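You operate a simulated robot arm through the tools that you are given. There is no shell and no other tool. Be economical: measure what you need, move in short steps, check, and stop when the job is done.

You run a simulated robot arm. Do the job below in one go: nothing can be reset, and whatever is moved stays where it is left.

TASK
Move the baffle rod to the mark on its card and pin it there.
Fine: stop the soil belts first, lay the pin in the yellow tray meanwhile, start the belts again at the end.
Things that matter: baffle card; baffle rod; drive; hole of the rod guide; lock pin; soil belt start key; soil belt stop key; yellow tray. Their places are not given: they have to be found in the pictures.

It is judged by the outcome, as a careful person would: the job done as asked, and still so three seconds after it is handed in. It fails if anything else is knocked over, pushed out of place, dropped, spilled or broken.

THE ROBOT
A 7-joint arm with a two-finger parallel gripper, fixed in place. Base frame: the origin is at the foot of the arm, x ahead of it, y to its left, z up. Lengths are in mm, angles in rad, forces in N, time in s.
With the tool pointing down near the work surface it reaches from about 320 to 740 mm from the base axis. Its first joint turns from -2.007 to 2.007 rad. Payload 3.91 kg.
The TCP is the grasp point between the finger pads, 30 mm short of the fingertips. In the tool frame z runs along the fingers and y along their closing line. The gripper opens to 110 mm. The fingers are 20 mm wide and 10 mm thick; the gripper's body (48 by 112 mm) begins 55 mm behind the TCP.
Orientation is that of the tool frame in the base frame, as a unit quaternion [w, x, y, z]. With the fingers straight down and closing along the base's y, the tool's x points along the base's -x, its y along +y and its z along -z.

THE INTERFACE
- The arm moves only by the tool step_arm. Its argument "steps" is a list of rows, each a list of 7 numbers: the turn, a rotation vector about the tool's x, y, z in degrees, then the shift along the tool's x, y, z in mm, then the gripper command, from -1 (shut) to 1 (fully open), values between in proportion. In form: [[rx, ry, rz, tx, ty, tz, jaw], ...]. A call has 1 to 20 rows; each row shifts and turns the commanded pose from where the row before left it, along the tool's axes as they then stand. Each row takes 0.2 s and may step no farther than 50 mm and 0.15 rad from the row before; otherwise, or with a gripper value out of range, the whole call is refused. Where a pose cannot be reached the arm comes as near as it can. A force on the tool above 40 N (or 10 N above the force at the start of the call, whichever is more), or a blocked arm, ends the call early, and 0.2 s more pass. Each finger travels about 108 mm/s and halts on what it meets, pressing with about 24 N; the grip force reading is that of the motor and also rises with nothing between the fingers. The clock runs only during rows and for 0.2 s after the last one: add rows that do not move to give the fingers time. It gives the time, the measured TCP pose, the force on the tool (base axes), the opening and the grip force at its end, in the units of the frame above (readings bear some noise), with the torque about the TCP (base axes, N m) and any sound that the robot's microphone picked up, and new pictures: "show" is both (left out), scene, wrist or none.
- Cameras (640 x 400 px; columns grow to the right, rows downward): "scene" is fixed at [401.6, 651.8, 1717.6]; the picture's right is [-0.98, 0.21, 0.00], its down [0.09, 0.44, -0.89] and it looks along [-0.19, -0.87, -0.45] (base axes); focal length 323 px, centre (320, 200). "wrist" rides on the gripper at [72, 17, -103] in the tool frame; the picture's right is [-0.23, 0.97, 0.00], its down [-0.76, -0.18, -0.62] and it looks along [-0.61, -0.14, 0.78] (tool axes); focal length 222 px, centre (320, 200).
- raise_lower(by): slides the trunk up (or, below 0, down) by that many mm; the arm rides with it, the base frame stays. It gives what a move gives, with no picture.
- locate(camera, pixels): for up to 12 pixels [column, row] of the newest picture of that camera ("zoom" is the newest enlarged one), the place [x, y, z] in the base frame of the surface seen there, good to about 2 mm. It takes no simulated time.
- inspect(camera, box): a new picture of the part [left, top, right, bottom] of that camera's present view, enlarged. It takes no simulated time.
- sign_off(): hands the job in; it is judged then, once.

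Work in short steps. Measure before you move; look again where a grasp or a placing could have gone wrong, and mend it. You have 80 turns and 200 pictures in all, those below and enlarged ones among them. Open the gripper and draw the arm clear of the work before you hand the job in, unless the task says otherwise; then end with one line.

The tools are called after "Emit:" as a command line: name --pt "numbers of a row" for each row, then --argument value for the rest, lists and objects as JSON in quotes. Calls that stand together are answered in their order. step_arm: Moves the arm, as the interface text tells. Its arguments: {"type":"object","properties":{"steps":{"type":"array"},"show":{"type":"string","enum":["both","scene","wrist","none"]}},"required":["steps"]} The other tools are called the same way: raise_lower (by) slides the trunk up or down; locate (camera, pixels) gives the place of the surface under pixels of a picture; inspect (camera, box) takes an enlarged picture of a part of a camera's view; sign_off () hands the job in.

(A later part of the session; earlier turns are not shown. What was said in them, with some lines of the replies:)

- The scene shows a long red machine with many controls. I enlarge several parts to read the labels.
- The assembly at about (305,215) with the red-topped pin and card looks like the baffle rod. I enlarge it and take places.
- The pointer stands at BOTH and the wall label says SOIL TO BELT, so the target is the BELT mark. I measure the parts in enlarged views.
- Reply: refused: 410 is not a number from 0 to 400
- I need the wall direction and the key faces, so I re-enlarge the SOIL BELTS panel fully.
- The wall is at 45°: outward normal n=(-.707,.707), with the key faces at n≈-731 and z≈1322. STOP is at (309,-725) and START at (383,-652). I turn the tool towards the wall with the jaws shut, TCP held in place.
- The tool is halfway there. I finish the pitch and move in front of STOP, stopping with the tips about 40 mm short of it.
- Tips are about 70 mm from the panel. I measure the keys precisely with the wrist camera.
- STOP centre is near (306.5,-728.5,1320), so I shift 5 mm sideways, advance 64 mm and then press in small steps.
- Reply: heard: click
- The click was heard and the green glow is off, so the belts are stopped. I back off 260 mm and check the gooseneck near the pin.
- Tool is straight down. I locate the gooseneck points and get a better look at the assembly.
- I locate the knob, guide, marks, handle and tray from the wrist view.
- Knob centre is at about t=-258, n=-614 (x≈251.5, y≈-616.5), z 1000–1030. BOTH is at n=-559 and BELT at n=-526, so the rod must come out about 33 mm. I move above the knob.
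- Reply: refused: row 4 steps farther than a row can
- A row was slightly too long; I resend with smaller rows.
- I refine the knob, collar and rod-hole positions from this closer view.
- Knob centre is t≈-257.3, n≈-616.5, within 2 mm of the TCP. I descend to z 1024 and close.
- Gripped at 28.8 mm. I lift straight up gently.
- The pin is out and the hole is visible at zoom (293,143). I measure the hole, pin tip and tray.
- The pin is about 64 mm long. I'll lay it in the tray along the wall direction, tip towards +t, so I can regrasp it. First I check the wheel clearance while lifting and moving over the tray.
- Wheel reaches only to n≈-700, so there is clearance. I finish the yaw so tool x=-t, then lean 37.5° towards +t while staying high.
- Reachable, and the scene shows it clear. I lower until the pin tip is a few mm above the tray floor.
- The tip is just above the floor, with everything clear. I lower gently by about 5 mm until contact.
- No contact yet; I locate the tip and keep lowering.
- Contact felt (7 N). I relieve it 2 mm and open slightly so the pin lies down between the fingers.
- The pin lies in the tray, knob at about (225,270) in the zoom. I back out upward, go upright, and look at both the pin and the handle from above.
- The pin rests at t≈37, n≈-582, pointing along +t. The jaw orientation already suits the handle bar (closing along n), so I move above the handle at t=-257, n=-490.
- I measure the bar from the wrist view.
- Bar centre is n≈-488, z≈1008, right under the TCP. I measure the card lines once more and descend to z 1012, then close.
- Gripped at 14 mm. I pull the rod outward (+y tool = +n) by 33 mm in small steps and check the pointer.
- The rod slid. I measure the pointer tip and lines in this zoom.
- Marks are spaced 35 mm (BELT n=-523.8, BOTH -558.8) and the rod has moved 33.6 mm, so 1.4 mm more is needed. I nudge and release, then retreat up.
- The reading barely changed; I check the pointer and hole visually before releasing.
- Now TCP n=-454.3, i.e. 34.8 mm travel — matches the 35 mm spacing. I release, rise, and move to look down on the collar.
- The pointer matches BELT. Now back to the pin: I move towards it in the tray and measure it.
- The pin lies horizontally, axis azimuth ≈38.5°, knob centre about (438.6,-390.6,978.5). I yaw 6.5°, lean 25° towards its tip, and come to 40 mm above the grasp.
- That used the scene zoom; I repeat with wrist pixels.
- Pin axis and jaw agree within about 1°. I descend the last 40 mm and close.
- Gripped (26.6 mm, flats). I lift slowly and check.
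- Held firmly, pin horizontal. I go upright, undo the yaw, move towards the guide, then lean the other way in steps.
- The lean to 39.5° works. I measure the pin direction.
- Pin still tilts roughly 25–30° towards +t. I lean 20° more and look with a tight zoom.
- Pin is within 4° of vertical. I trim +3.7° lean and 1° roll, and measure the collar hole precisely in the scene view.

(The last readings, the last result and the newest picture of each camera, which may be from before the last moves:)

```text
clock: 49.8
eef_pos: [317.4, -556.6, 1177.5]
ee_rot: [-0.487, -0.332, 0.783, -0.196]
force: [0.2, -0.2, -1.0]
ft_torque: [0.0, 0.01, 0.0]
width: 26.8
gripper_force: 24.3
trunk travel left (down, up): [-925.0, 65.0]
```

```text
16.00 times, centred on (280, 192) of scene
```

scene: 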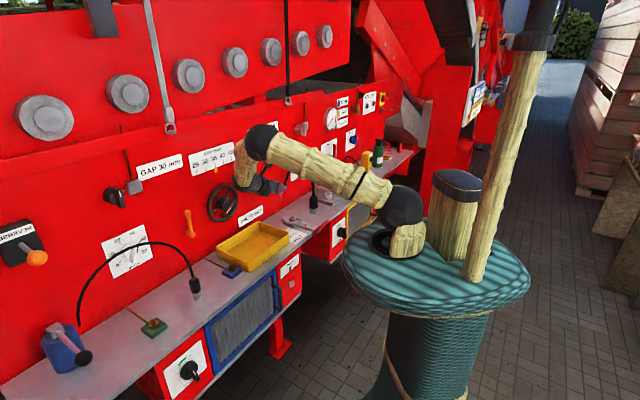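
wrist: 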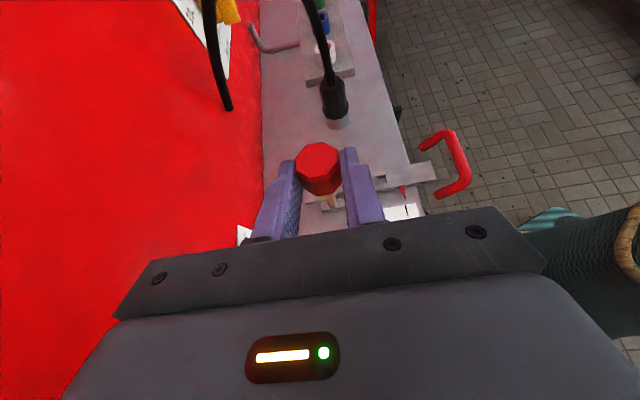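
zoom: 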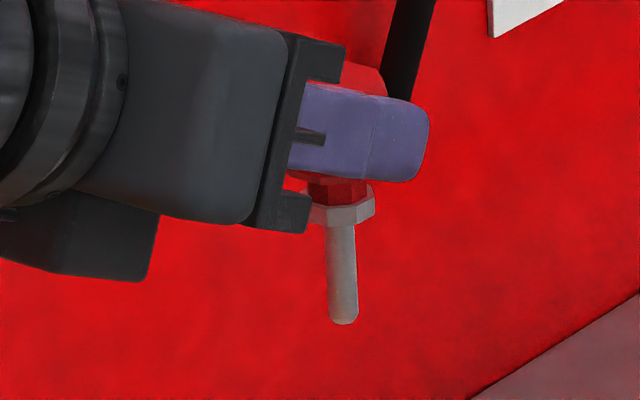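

Emit:
locate --camera "zoom" --pixels '[[341, 240], [341, 255], [342, 270], [343, 285], [343, 300], [344, 312], [320, 195], [358, 217], [315, 217]]'

Emit:
locate --camera "scene" --pixels '[[292.75, 215.3], [292.75, 217.9], [292.75, 219], [292.75, 216.6], [289.2, 216.6], [296.4, 216.6], [291.6, 216.8], [294, 216.8], [299, 222.5], [305, 225]]'

```text
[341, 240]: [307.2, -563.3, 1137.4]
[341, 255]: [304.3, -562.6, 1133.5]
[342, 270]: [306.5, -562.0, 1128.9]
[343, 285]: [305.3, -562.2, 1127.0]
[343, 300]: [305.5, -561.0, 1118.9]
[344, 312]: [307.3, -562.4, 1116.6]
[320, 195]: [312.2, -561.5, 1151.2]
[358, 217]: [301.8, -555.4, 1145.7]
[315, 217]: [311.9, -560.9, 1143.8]
```

```text
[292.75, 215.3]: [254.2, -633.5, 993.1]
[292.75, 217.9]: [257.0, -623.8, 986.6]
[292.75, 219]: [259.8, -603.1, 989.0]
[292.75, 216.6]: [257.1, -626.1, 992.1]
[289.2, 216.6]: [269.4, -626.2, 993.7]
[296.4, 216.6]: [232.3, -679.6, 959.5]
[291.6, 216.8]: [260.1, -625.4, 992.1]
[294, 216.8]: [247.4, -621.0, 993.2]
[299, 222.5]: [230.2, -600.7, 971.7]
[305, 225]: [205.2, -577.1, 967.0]
```

Hole centre estimate (255.6,-621.2), pin axis (305.5,-566.5), vertical. I move 73 mm along -t and 3 mm inward, then lower 95 mm to bring the tip just above the collar.

Emit:
step_arm --pt "0 0 0 10.9 -1 21.7 -1" --pt "0 0 0 10.9 -1 21.7 -1" --pt "0 0 0 10.9 -1 21.7 -1" --pt "0 0 0 -22.3 0 11.2 -1" --pt "0 0 0 -22.3 0 11.2 -1" --pt "0 0 0 -22.3 0 11.2 -1" --pt "0 0 0 -17.9 0 9 -1" --pt "0 0 0 0 0 0 -1"

Emit:
inspect --camera "scene" --box '[281, 200, 305, 224]'

Emit:
inspect --camera "wrist" --box '[270, 130, 390, 230]'

```text
clock: 51.6
eef_pos: [266.1, -609.4, 1082.5]
ee_rot: [-0.487, -0.333, 0.783, -0.197]
force: [0.3, -0.1, -0.3]
ft_torque: [0.0, 0.0, 0.0]
width: 26.5
gripper_force: 24.0
trunk travel left (down, up): [-925.0, 65.0]
```

scene: 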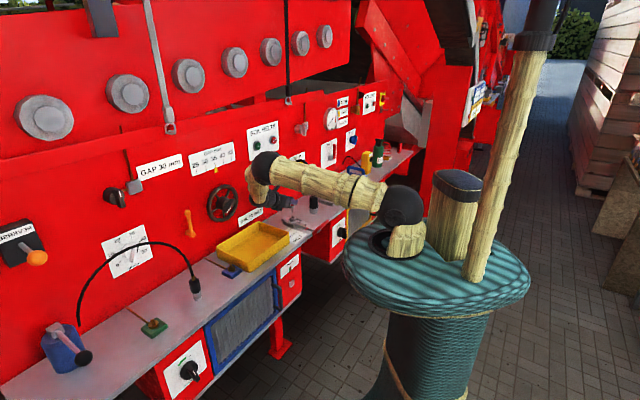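
wrist: 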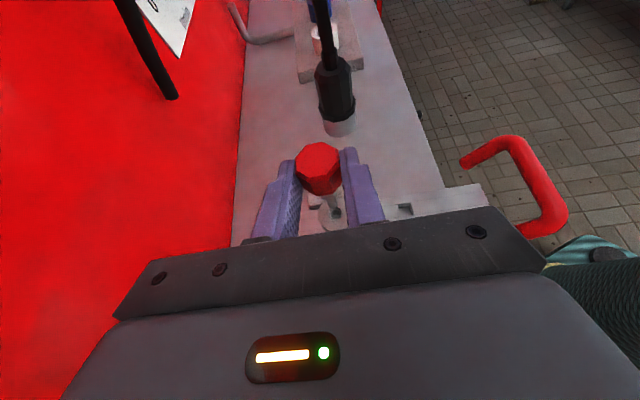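

```text
16.00 times, centred on (293, 212) of scene
```

zoom: 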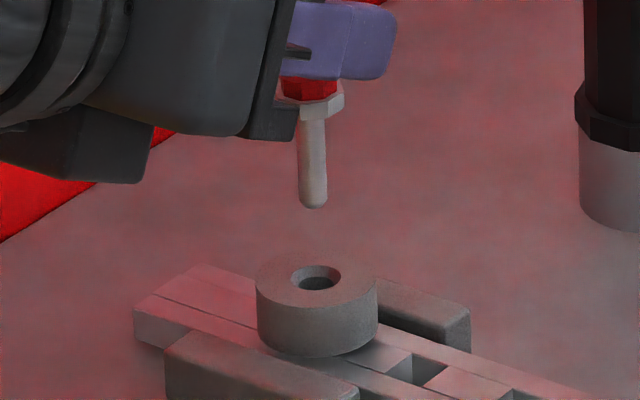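

```text
4.00 times, centred on (330, 180) of wrist
```

zoom: 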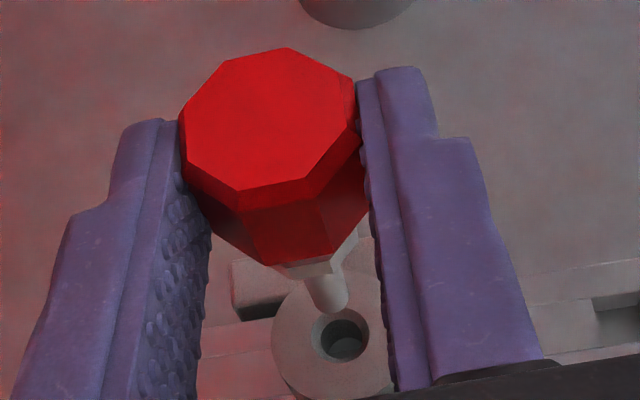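

Very good views. I locate the tip and the hole rim in both.

Emit:
locate --camera "zoom" --pixels '[[325, 290], [335, 300], [345, 290], [340, 312], [340, 366], [308, 338], [372, 338], [280, 350], [385, 330], [345, 350]]'

Emit:
locate --camera "scene" --pixels '[[292.6, 208.5], [292.7, 212], [292.75, 215.9], [292.75, 218.2], [291.0, 217], [294.5, 217], [289.6, 217], [296, 217]]'

```text
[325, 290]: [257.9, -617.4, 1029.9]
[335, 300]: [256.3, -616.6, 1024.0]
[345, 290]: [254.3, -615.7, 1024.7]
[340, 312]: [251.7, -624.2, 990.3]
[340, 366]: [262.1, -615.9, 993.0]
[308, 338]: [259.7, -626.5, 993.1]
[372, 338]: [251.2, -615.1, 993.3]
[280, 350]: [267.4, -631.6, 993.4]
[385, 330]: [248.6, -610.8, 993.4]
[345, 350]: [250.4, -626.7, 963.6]
```

```text
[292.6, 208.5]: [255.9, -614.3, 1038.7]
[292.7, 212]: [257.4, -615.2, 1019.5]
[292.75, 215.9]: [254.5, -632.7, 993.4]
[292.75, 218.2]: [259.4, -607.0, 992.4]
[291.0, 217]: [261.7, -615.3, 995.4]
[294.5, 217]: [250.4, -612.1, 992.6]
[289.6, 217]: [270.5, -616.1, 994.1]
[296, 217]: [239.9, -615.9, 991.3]
```

Tip and hole agree within about 2 mm. I shift 1.2 mm inward and lower 22 mm, then look again before entering.

Emit:
step_arm --pt "0 0 0 0.2 -1.2 0.4 -1" --pt "0 0 0 -9.8 0 4.9 -1" --pt "0 0 0 -9.8 0 4.9 -1" --pt "0 0 0 0 0 0 -1" --show "wrist"

Emit:
inspect --camera "wrist" --box '[270, 130, 390, 230]'

Emit:
inspect --camera "scene" --box '[281, 200, 305, 224]'

```text
clock: 52.6
eef_pos: [267.7, -609.6, 1060.3]
ee_rot: [-0.487, -0.332, 0.783, -0.196]
force: [0.6, 0.1, -1.1]
ft_torque: [0.0, 0.0, -0.04]
width: 26.6
gripper_force: 23.8
trunk travel left (down, up): [-925.0, 65.0]
```

wrist: 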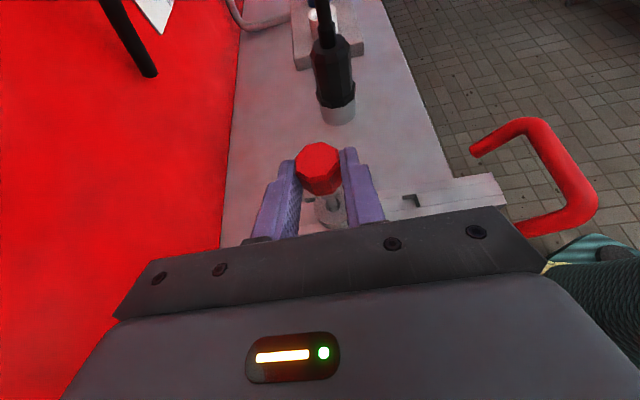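

```text
4.00 times, centred on (330, 180) of wrist
```

zoom: 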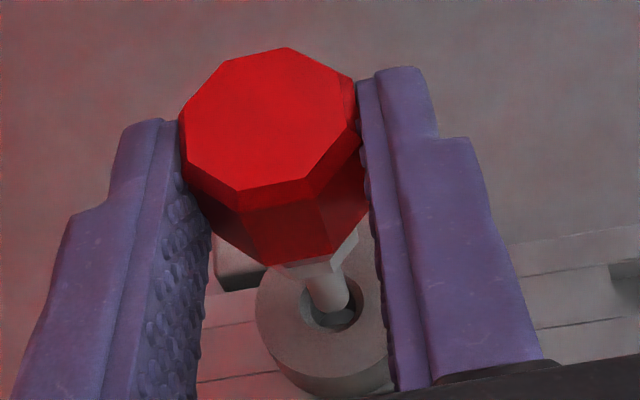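

```text
16.00 times, centred on (293, 212) of scene
```

zoom: 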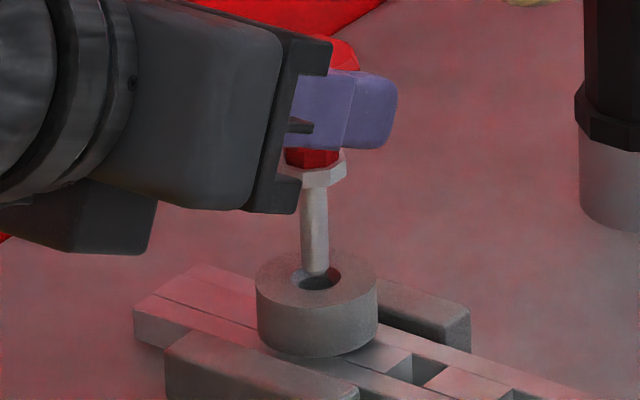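

The tip is at the hole mouth, about 0.7 mm left in the scene view. I correct slightly and lower 15 mm in small rows.

Emit:
step_arm --pt "0 0 0 0.15 0.6 0.3 -1" --pt "0 0 0 -2.7 0 1.35 -1" --pt "0 0 0 -2.7 0 1.35 -1" --pt "0 0 0 -2.7 0 1.35 -1" --pt "0 0 0 -2.7 0 1.35 -1" --pt "0 0 0 -2.7 0 1.35 -1" --pt "0 0 0 0 0 0 -1" --show "wrist"

Emit:
inspect --camera "scene" --box '[281, 200, 305, 224]'

```text
clock: 54.2
eef_pos: [266.2, -608.8, 1044.1]
ee_rot: [-0.487, -0.332, 0.784, -0.197]
force: [1.1, -0.2, -0.3]
ft_torque: [0.0, -0.05, 0.07]
width: 26.8
gripper_force: 24.0
trunk travel left (down, up): [-925.0, 65.0]
```

wrist: 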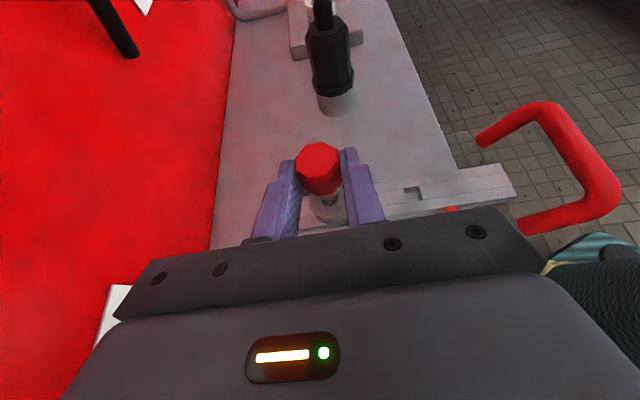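

```text
16.00 times, centred on (293, 212) of scene
```

zoom: 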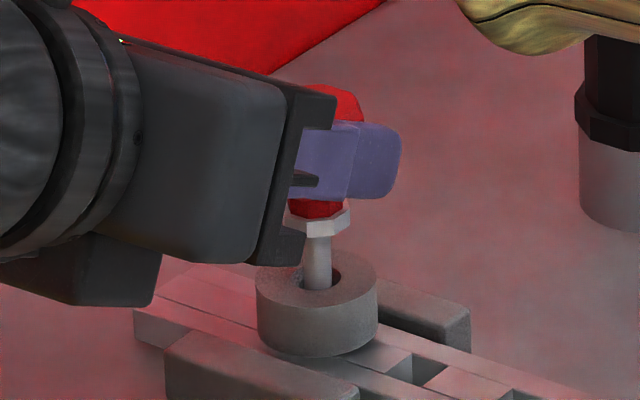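

The shaft is in the hole with no force. I check the arm's clearance in the full scene with the next 9 mm.

Emit:
step_arm --pt "0 0 0 -2.7 0 1.35 -1" --pt "0 0 0 -2.7 0 1.35 -1" --pt "0 0 0 -2.7 0 1.35 -1" --pt "0 0 0 0 0 0 -1" --show "scene"

Emit:
inspect --camera "scene" --box '[230, 150, 400, 260]'

Emit:
locate --camera "scene" --pixels '[[330, 198], [345, 205], [318, 192], [300, 188], [270, 210], [285, 212]]'

```text
clock: 55.2
eef_pos: [266.0, -610.0, 1036.3]
ee_rot: [-0.486, -0.334, 0.783, -0.197]
force: [0.6, -1.1, -0.7]
ft_torque: [-0.05, -0.05, 0.03]
width: 26.7
gripper_force: 23.6
trunk travel left (down, up): [-925.0, 65.0]
```

scene: 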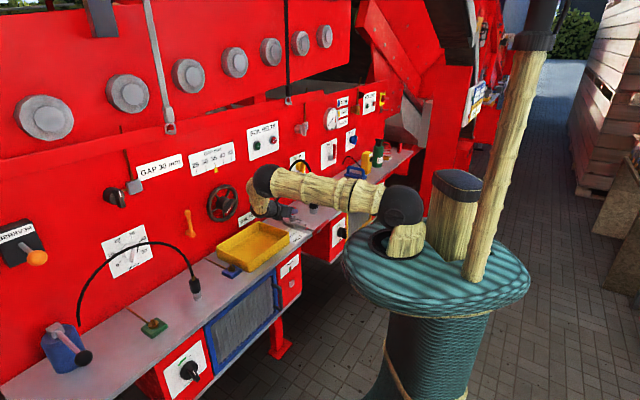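

```text
3.64 times, centred on (315, 205) of scene
```

zoom: 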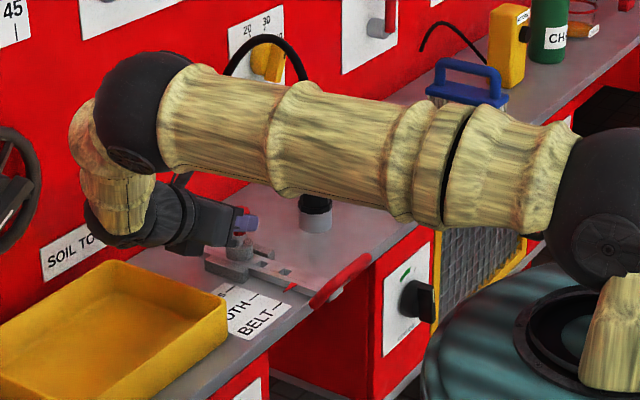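

```text
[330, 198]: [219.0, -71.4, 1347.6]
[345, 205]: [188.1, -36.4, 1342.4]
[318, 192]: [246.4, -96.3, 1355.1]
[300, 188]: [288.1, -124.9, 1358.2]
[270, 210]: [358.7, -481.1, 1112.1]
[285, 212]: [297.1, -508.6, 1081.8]
```

Arm is well clear (z≈1350 for the forearm). I lower the last ~13 mm.

Emit:
step_arm --pt "0 0 0 -1.8 0 0.9 -1" --pt "0 0 0 -1.8 0 0.9 -1" --pt "0 0 0 -1.8 0 0.9 -1" --pt "0 0 0 -1.8 0 0.9 -1" --pt "0 0 0 -1.8 0 0.9 -1" --pt "0 0 0 0 0 0 -1" --show "none"

Emit:
inspect --camera "scene" --box '[281, 200, 305, 224]'

```text
clock: 56.6
eef_pos: [266.1, -609.7, 1027.5]
ee_rot: [-0.488, -0.332, 0.783, -0.197]
force: [0.7, -1.6, 3.7]
ft_torque: [-0.16, 0.06, 0.01]
width: 26.7
gripper_force: 23.9
trunk travel left (down, up): [-925.0, 65.0]
```

```text
16.00 times, centred on (293, 212) of scene
```

zoom: 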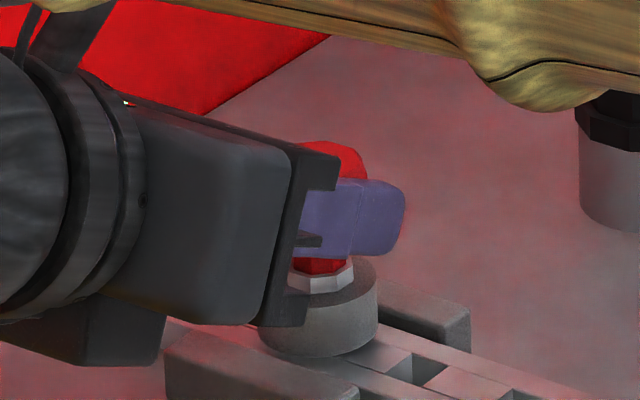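

The hex nut meets the collar top; force is rising. I press 1.5 mm more to confirm it's seated.

Emit:
step_arm --pt "0 0 0 -0.9 0 0.45 -1" --pt "0 0 0 -0.5 0 0.25 -1" --pt "0 0 0 0 0 0 -1" --show "none"

Emit:
inspect --camera "scene" --box '[281, 205, 305, 223]'

Emit:
inspect --camera "wrist" --box '[270, 130, 390, 230]'

```text
clock: 57.4
eef_pos: [266.3, -609.3, 1026.2]
ee_rot: [-0.487, -0.332, 0.783, -0.197]
force: [3.0, -2.0, 14.4]
ft_torque: [-0.4, 0.14, 0.08]
width: 26.7
gripper_force: 24.0
trunk travel left (down, up): [-925.0, 65.0]
```

```text
16.00 times, centred on (293, 214) of scene
```

zoom: 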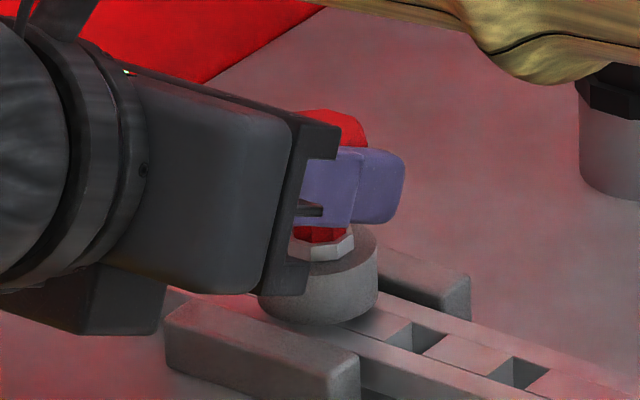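

```text
4.00 times, centred on (330, 180) of wrist
```

zoom: 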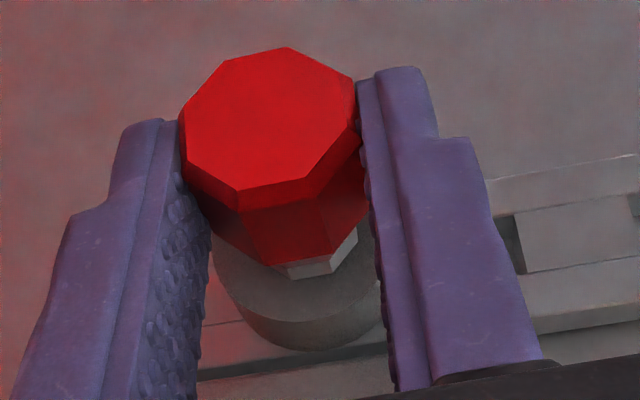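

Seated: the nut is flat on the collar at 14 N. I relieve, open and withdraw along the tool axis.

Emit:
step_arm --pt "0 0 0 1.2 0 -0.6 -1" --pt "0 0 0 0 0 0 -0.6" --pt "0 0 0 0 0 0 -0.2" --pt "0 0 0 0 0 0 -0.2" --pt "0 0 0 0 0 -15 -0.2" --pt "0 0 0 0 0 -30 -0.2" --pt "0 0 0 15 0 -35 -0.2" --pt "0 0 0 30 0 -35 -0.2" --pt "0 0 0 40 0 -20 -0.2" --pt "0 0 0 40 0 -20 -0.2" --pt "0 0 0 40 0 -20 -0.2"

Emit:
inspect --camera "scene" --box '[270, 200, 326, 240]'

Emit:
locate --camera "zoom" --pixels '[[267, 110], [267, 90], [395, 298], [400, 294], [410, 287], [363, 349], [371, 343], [380, 337]]'

```text
clock: 59.8
eef_pos: [325.6, -551.3, 1252.4]
ee_rot: [-0.486, -0.333, 0.783, -0.197]
force: [-0.4, 0.1, 0.8]
ft_torque: [0.0, 0.01, 0.03]
width: 43.9
gripper_force: 0.0
trunk travel left (down, up): [-925.0, 65.0]
```

scene: 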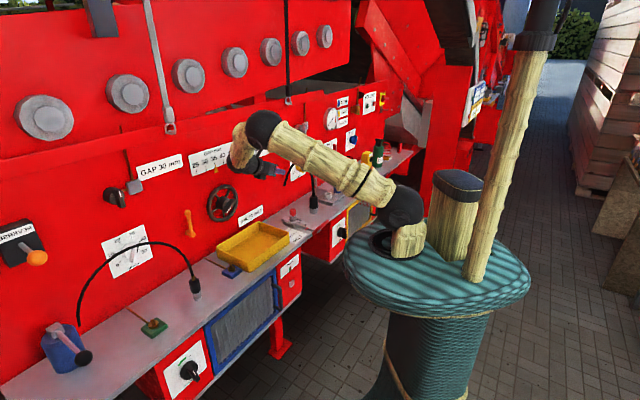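
wrist: 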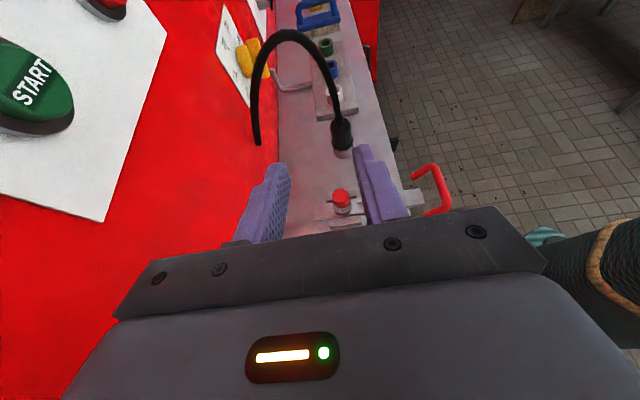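

```text
10.00 times, centred on (298, 220) of scene
```

zoom: 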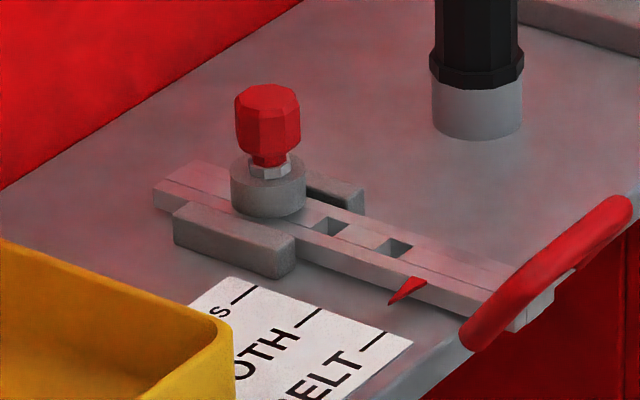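

```text
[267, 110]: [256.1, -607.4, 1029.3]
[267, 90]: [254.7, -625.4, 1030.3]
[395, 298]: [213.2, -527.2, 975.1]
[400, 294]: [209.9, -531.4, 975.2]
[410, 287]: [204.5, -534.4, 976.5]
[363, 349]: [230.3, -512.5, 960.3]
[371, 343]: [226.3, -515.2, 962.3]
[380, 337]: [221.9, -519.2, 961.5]
```

The pin is fully seated (knob top at 1030 as before) and the pointer is on BELT. Now to START: I shut the jaws, move outward from the wall and turn upright again.

Emit:
step_arm --pt "0 0 1 0 40 0 -1" --pt "0 0 0 0 45 0 -1" --pt "0 0 0 0 45 0 -1" --pt "0 0 0 0 45 0 -1" --pt "0 0 0 0 40 0 -1" --pt "0 -7.9 0 0 0 0 -1" --pt "0 -7.9 0 0 0 0 -1" --pt "0 -7.9 0 0 0 0 -1" --pt "0 -7.9 0 0 0 0 -1" --pt "0 -7.9 0 0 0 0 -1" --pt "0 -7.9 0 0 0 0 -1" --pt "0 -7.9 0 0 0 0 -1" --pt "0 -8 0 0 0 0 -1" --pt "0 0 7.5 0 0 0 -1" --pt "0 0 7.5 0 0 0 -1" --pt "0 0 7.5 0 0 0 -1" --pt "0 0 7.5 0 0 0 -1" --pt "0 0 7.5 0 0 0 -1" --pt "0 0 7.5 0 0 0 -1" --pt "0 0 0 0 0 0 -1"

```text
clock: 64.0
eef_pos: [174.8, -401.1, 1252.3]
ee_rot: [0.0, 0.001, 1.0, 0.001]
force: [0.1, 0.9, -0.3]
ft_torque: [-0.04, 0.02, -0.02]
width: 0.2
gripper_force: 24.3
trunk travel left (down, up): [-925.0, 65.0]
```

scene: 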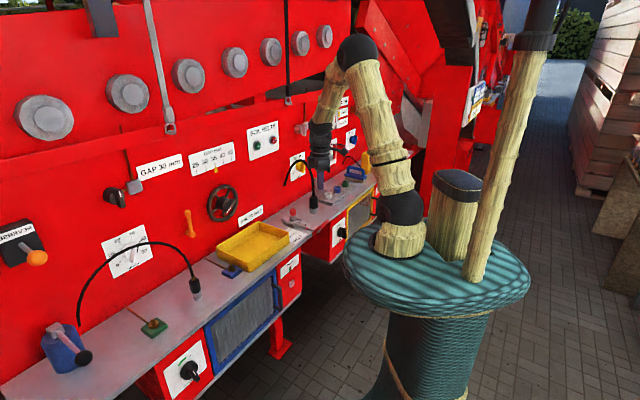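
wrist: 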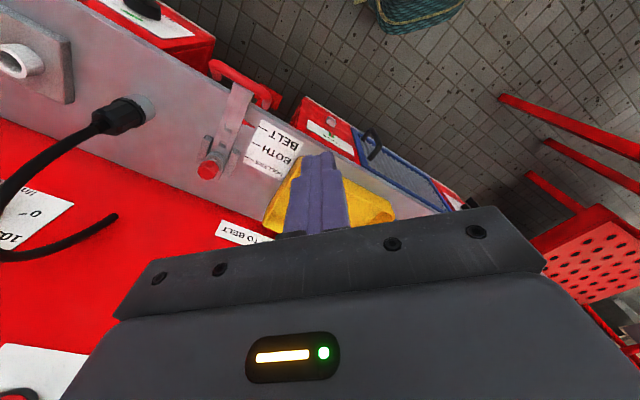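

Upright. I finish the yaw and pitch towards the wall.

Emit:
step_arm --pt "0 0 7.5 0 0 0 -1" --pt "0 0 7.5 0 0 0 -1" --pt "0 0 7.5 0 0 0 -1" --pt "0 0 7.5 0 0 0 -1" --pt "0 0 7.5 0 0 0 -1" --pt "0 0 7.5 0 0 0 -1" --pt "0 -7.5 0 0 0 -6 -1" --pt "0 -7.5 0 0 0 -6 -1" --pt "0 -7.5 0 0 0 -6 -1" --pt "0 -7.5 0 0 0 -6 -1" --pt "0 -7.5 0 0 0 -6 -1" --pt "0 -7.5 0 0 0 -6 -1" --pt "0 -7.5 0 0 0 0 -1" --pt "0 -7.5 0 0 0 0 -1" --pt "0 -7.5 0 0 0 0 -1" --pt "0 -7.5 0 0 0 0 -1" --pt "0 -7.5 0 0 0 0 -1" --pt "0 -7.5 0 0 0 0 -1" --pt "0 0 0 0 0 0 -1"

```text
clock: 68.0
eef_pos: [163.5, -419.2, 1288.1]
ee_rot: [0.654, 0.27, 0.653, -0.272]
force: [-0.5, 0.2, -0.5]
ft_torque: [-0.03, -0.01, 0.02]
width: 0.1
gripper_force: 23.9
out of reach, approached as far as the arm can: row 14, 15, 16
trunk travel left (down, up): [-925.0, 65.0]
```

scene: 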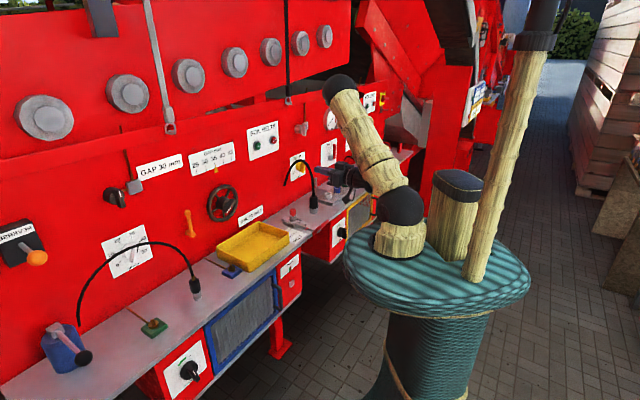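
wrist: 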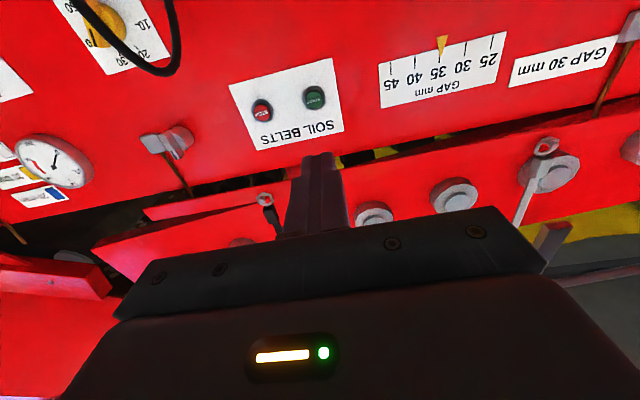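

Facing the wall, TCP at n=-412, t=-181, z=1288. I move in front of START (t≈-196, z≈1319) and stop short to re-measure.

Emit:
step_arm --pt "0 0 0 -16 -8 30 -1" --pt "0 0 0 -15 -7 30 -1" --pt "0 0 0 0 0 45 -1" --pt "0 0 0 0 0 45 -1" --pt "0 0 0 0 0 45 -1" --pt "0 0 0 0 0 30 -1" --pt "0 0 0 0 0 0 -1" --show "wrist"

Emit:
inspect --camera "wrist" --box '[220, 60, 420, 185]'

```text
clock: 69.6
eef_pos: [311.2, -589.9, 1320.0]
ee_rot: [0.654, 0.27, 0.653, -0.27]
force: [-0.1, 0.1, -0.9]
ft_torque: [0.01, 0.0, 0.01]
width: 0.0
gripper_force: 23.9
trunk travel left (down, up): [-925.0, 65.0]
```

wrist: 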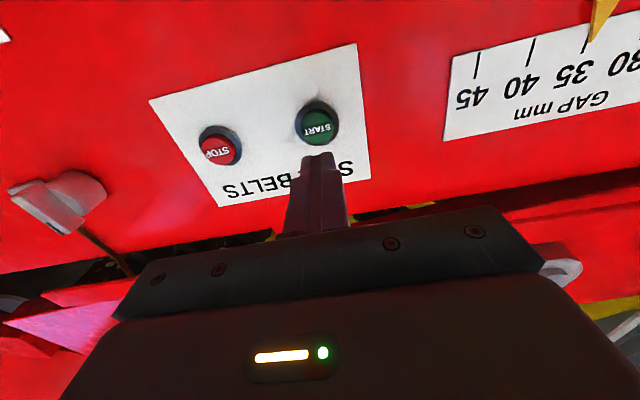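

```text
3.20 times, centred on (320, 122) of wrist
```

zoom: 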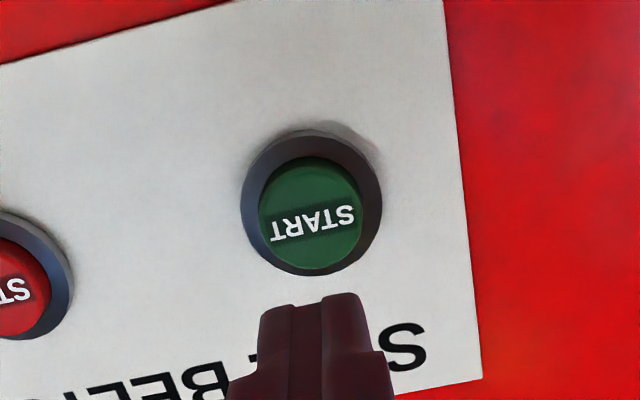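

Emit:
locate --camera "zoom" --pixels '[[310, 215], [290, 215], [335, 215], [310, 190], [310, 245]]'

```text
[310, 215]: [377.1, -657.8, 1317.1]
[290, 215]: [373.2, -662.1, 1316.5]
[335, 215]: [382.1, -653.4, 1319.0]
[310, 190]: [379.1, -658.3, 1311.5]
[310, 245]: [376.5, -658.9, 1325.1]
```

START centre is (377.5,-658,1318); the TCP is lined up within 2 mm. I advance and press as with STOP.

Emit:
step_arm --pt "0 0 0 1.5 -1 20 -1" --pt "0 0 0 0 0 20 -1" --pt "0 0 0 0 0 20 -1" --pt "0 0 0 0 0 3 -1" --pt "0 0 0 0 0 3 -1" --pt "0 0 0 0 0 2 -1" --pt "0 0 0 0 0 1 -1" --show "wrist"

```text
clock: 71.2
eef_pos: [360.7, -638.4, 1317.9]
ee_rot: [0.653, 0.271, 0.653, -0.271]
force: [-1.8, 1.9, 0.4]
ft_torque: [0.05, 0.01, 0.01]
width: 0.0
gripper_force: 23.3
trunk travel left (down, up): [-925.0, 65.0]
heard: click
```

wrist: 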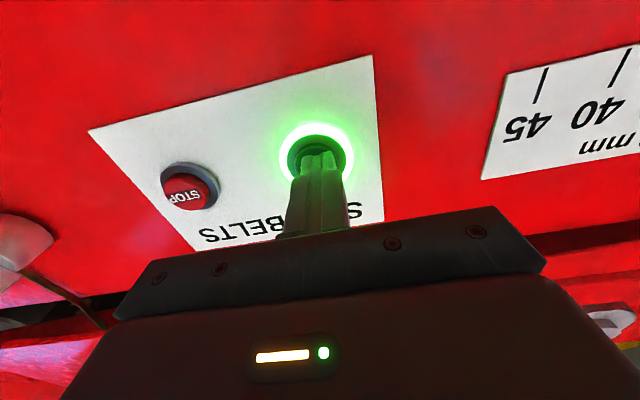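

The click was heard and the green ring glows. I retreat, open the gripper and do a final check.

Emit:
step_arm --pt "0 0 0 0 0 -20 -1" --pt "0 0 0 0 0 -40 -1" --pt "0 0 0 0 0 -45 -1" --pt "0 0 0 0 0 -45 -1" --pt "0 0 0 0 0 -45 0" --pt "0 0 0 0 0 -30 1" --pt "0 0 0 0 0 0 1" --pt "0 0 0 0 0 0 1"

Emit:
inspect --camera "scene" --box '[265, 195, 335, 240]'

Emit:
inspect --camera "scene" --box '[200, 110, 340, 280]'

```text
clock: 73.0
eef_pos: [200.2, -479.4, 1318.5]
ee_rot: [0.654, 0.27, 0.653, -0.271]
force: [-0.4, 0.3, 0.0]
ft_torque: [0.01, -0.01, -0.04]
width: 110.2
gripper_force: 0.1
trunk travel left (down, up): [-925.0, 65.0]
```

scene: 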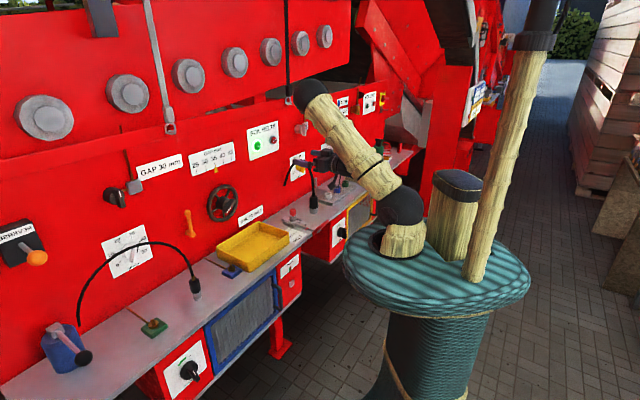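
wrist: 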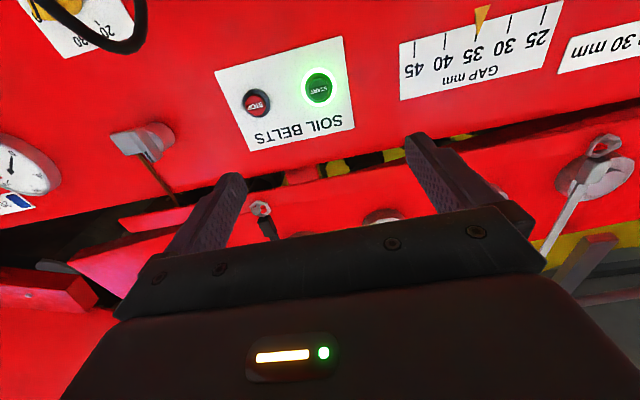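

```text
8.89 times, centred on (300, 218) of scene
```

zoom: 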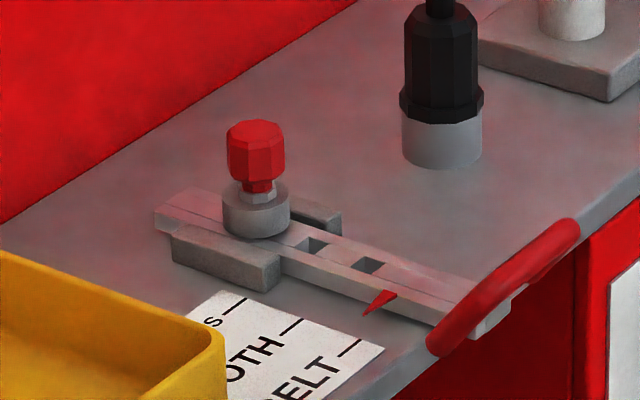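

```text
2.35 times, centred on (270, 195) of scene
```

zoom: 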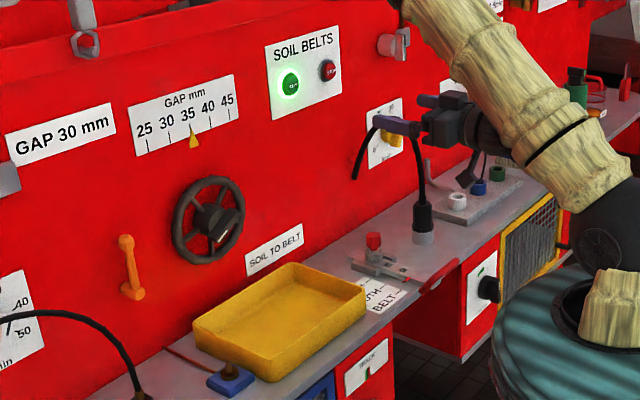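

The pin is seated, the pointer is on BELT, the belts are running, nothing else has moved, and the arm is clear. I hand the job in.

Emit:
sign_off

```text
The job is handed in.
```

The baffle rod is at the BELT mark and pinned there; the soil belts were stopped first, the pin lay in the yellow tray meanwhile, and the belts are running again.
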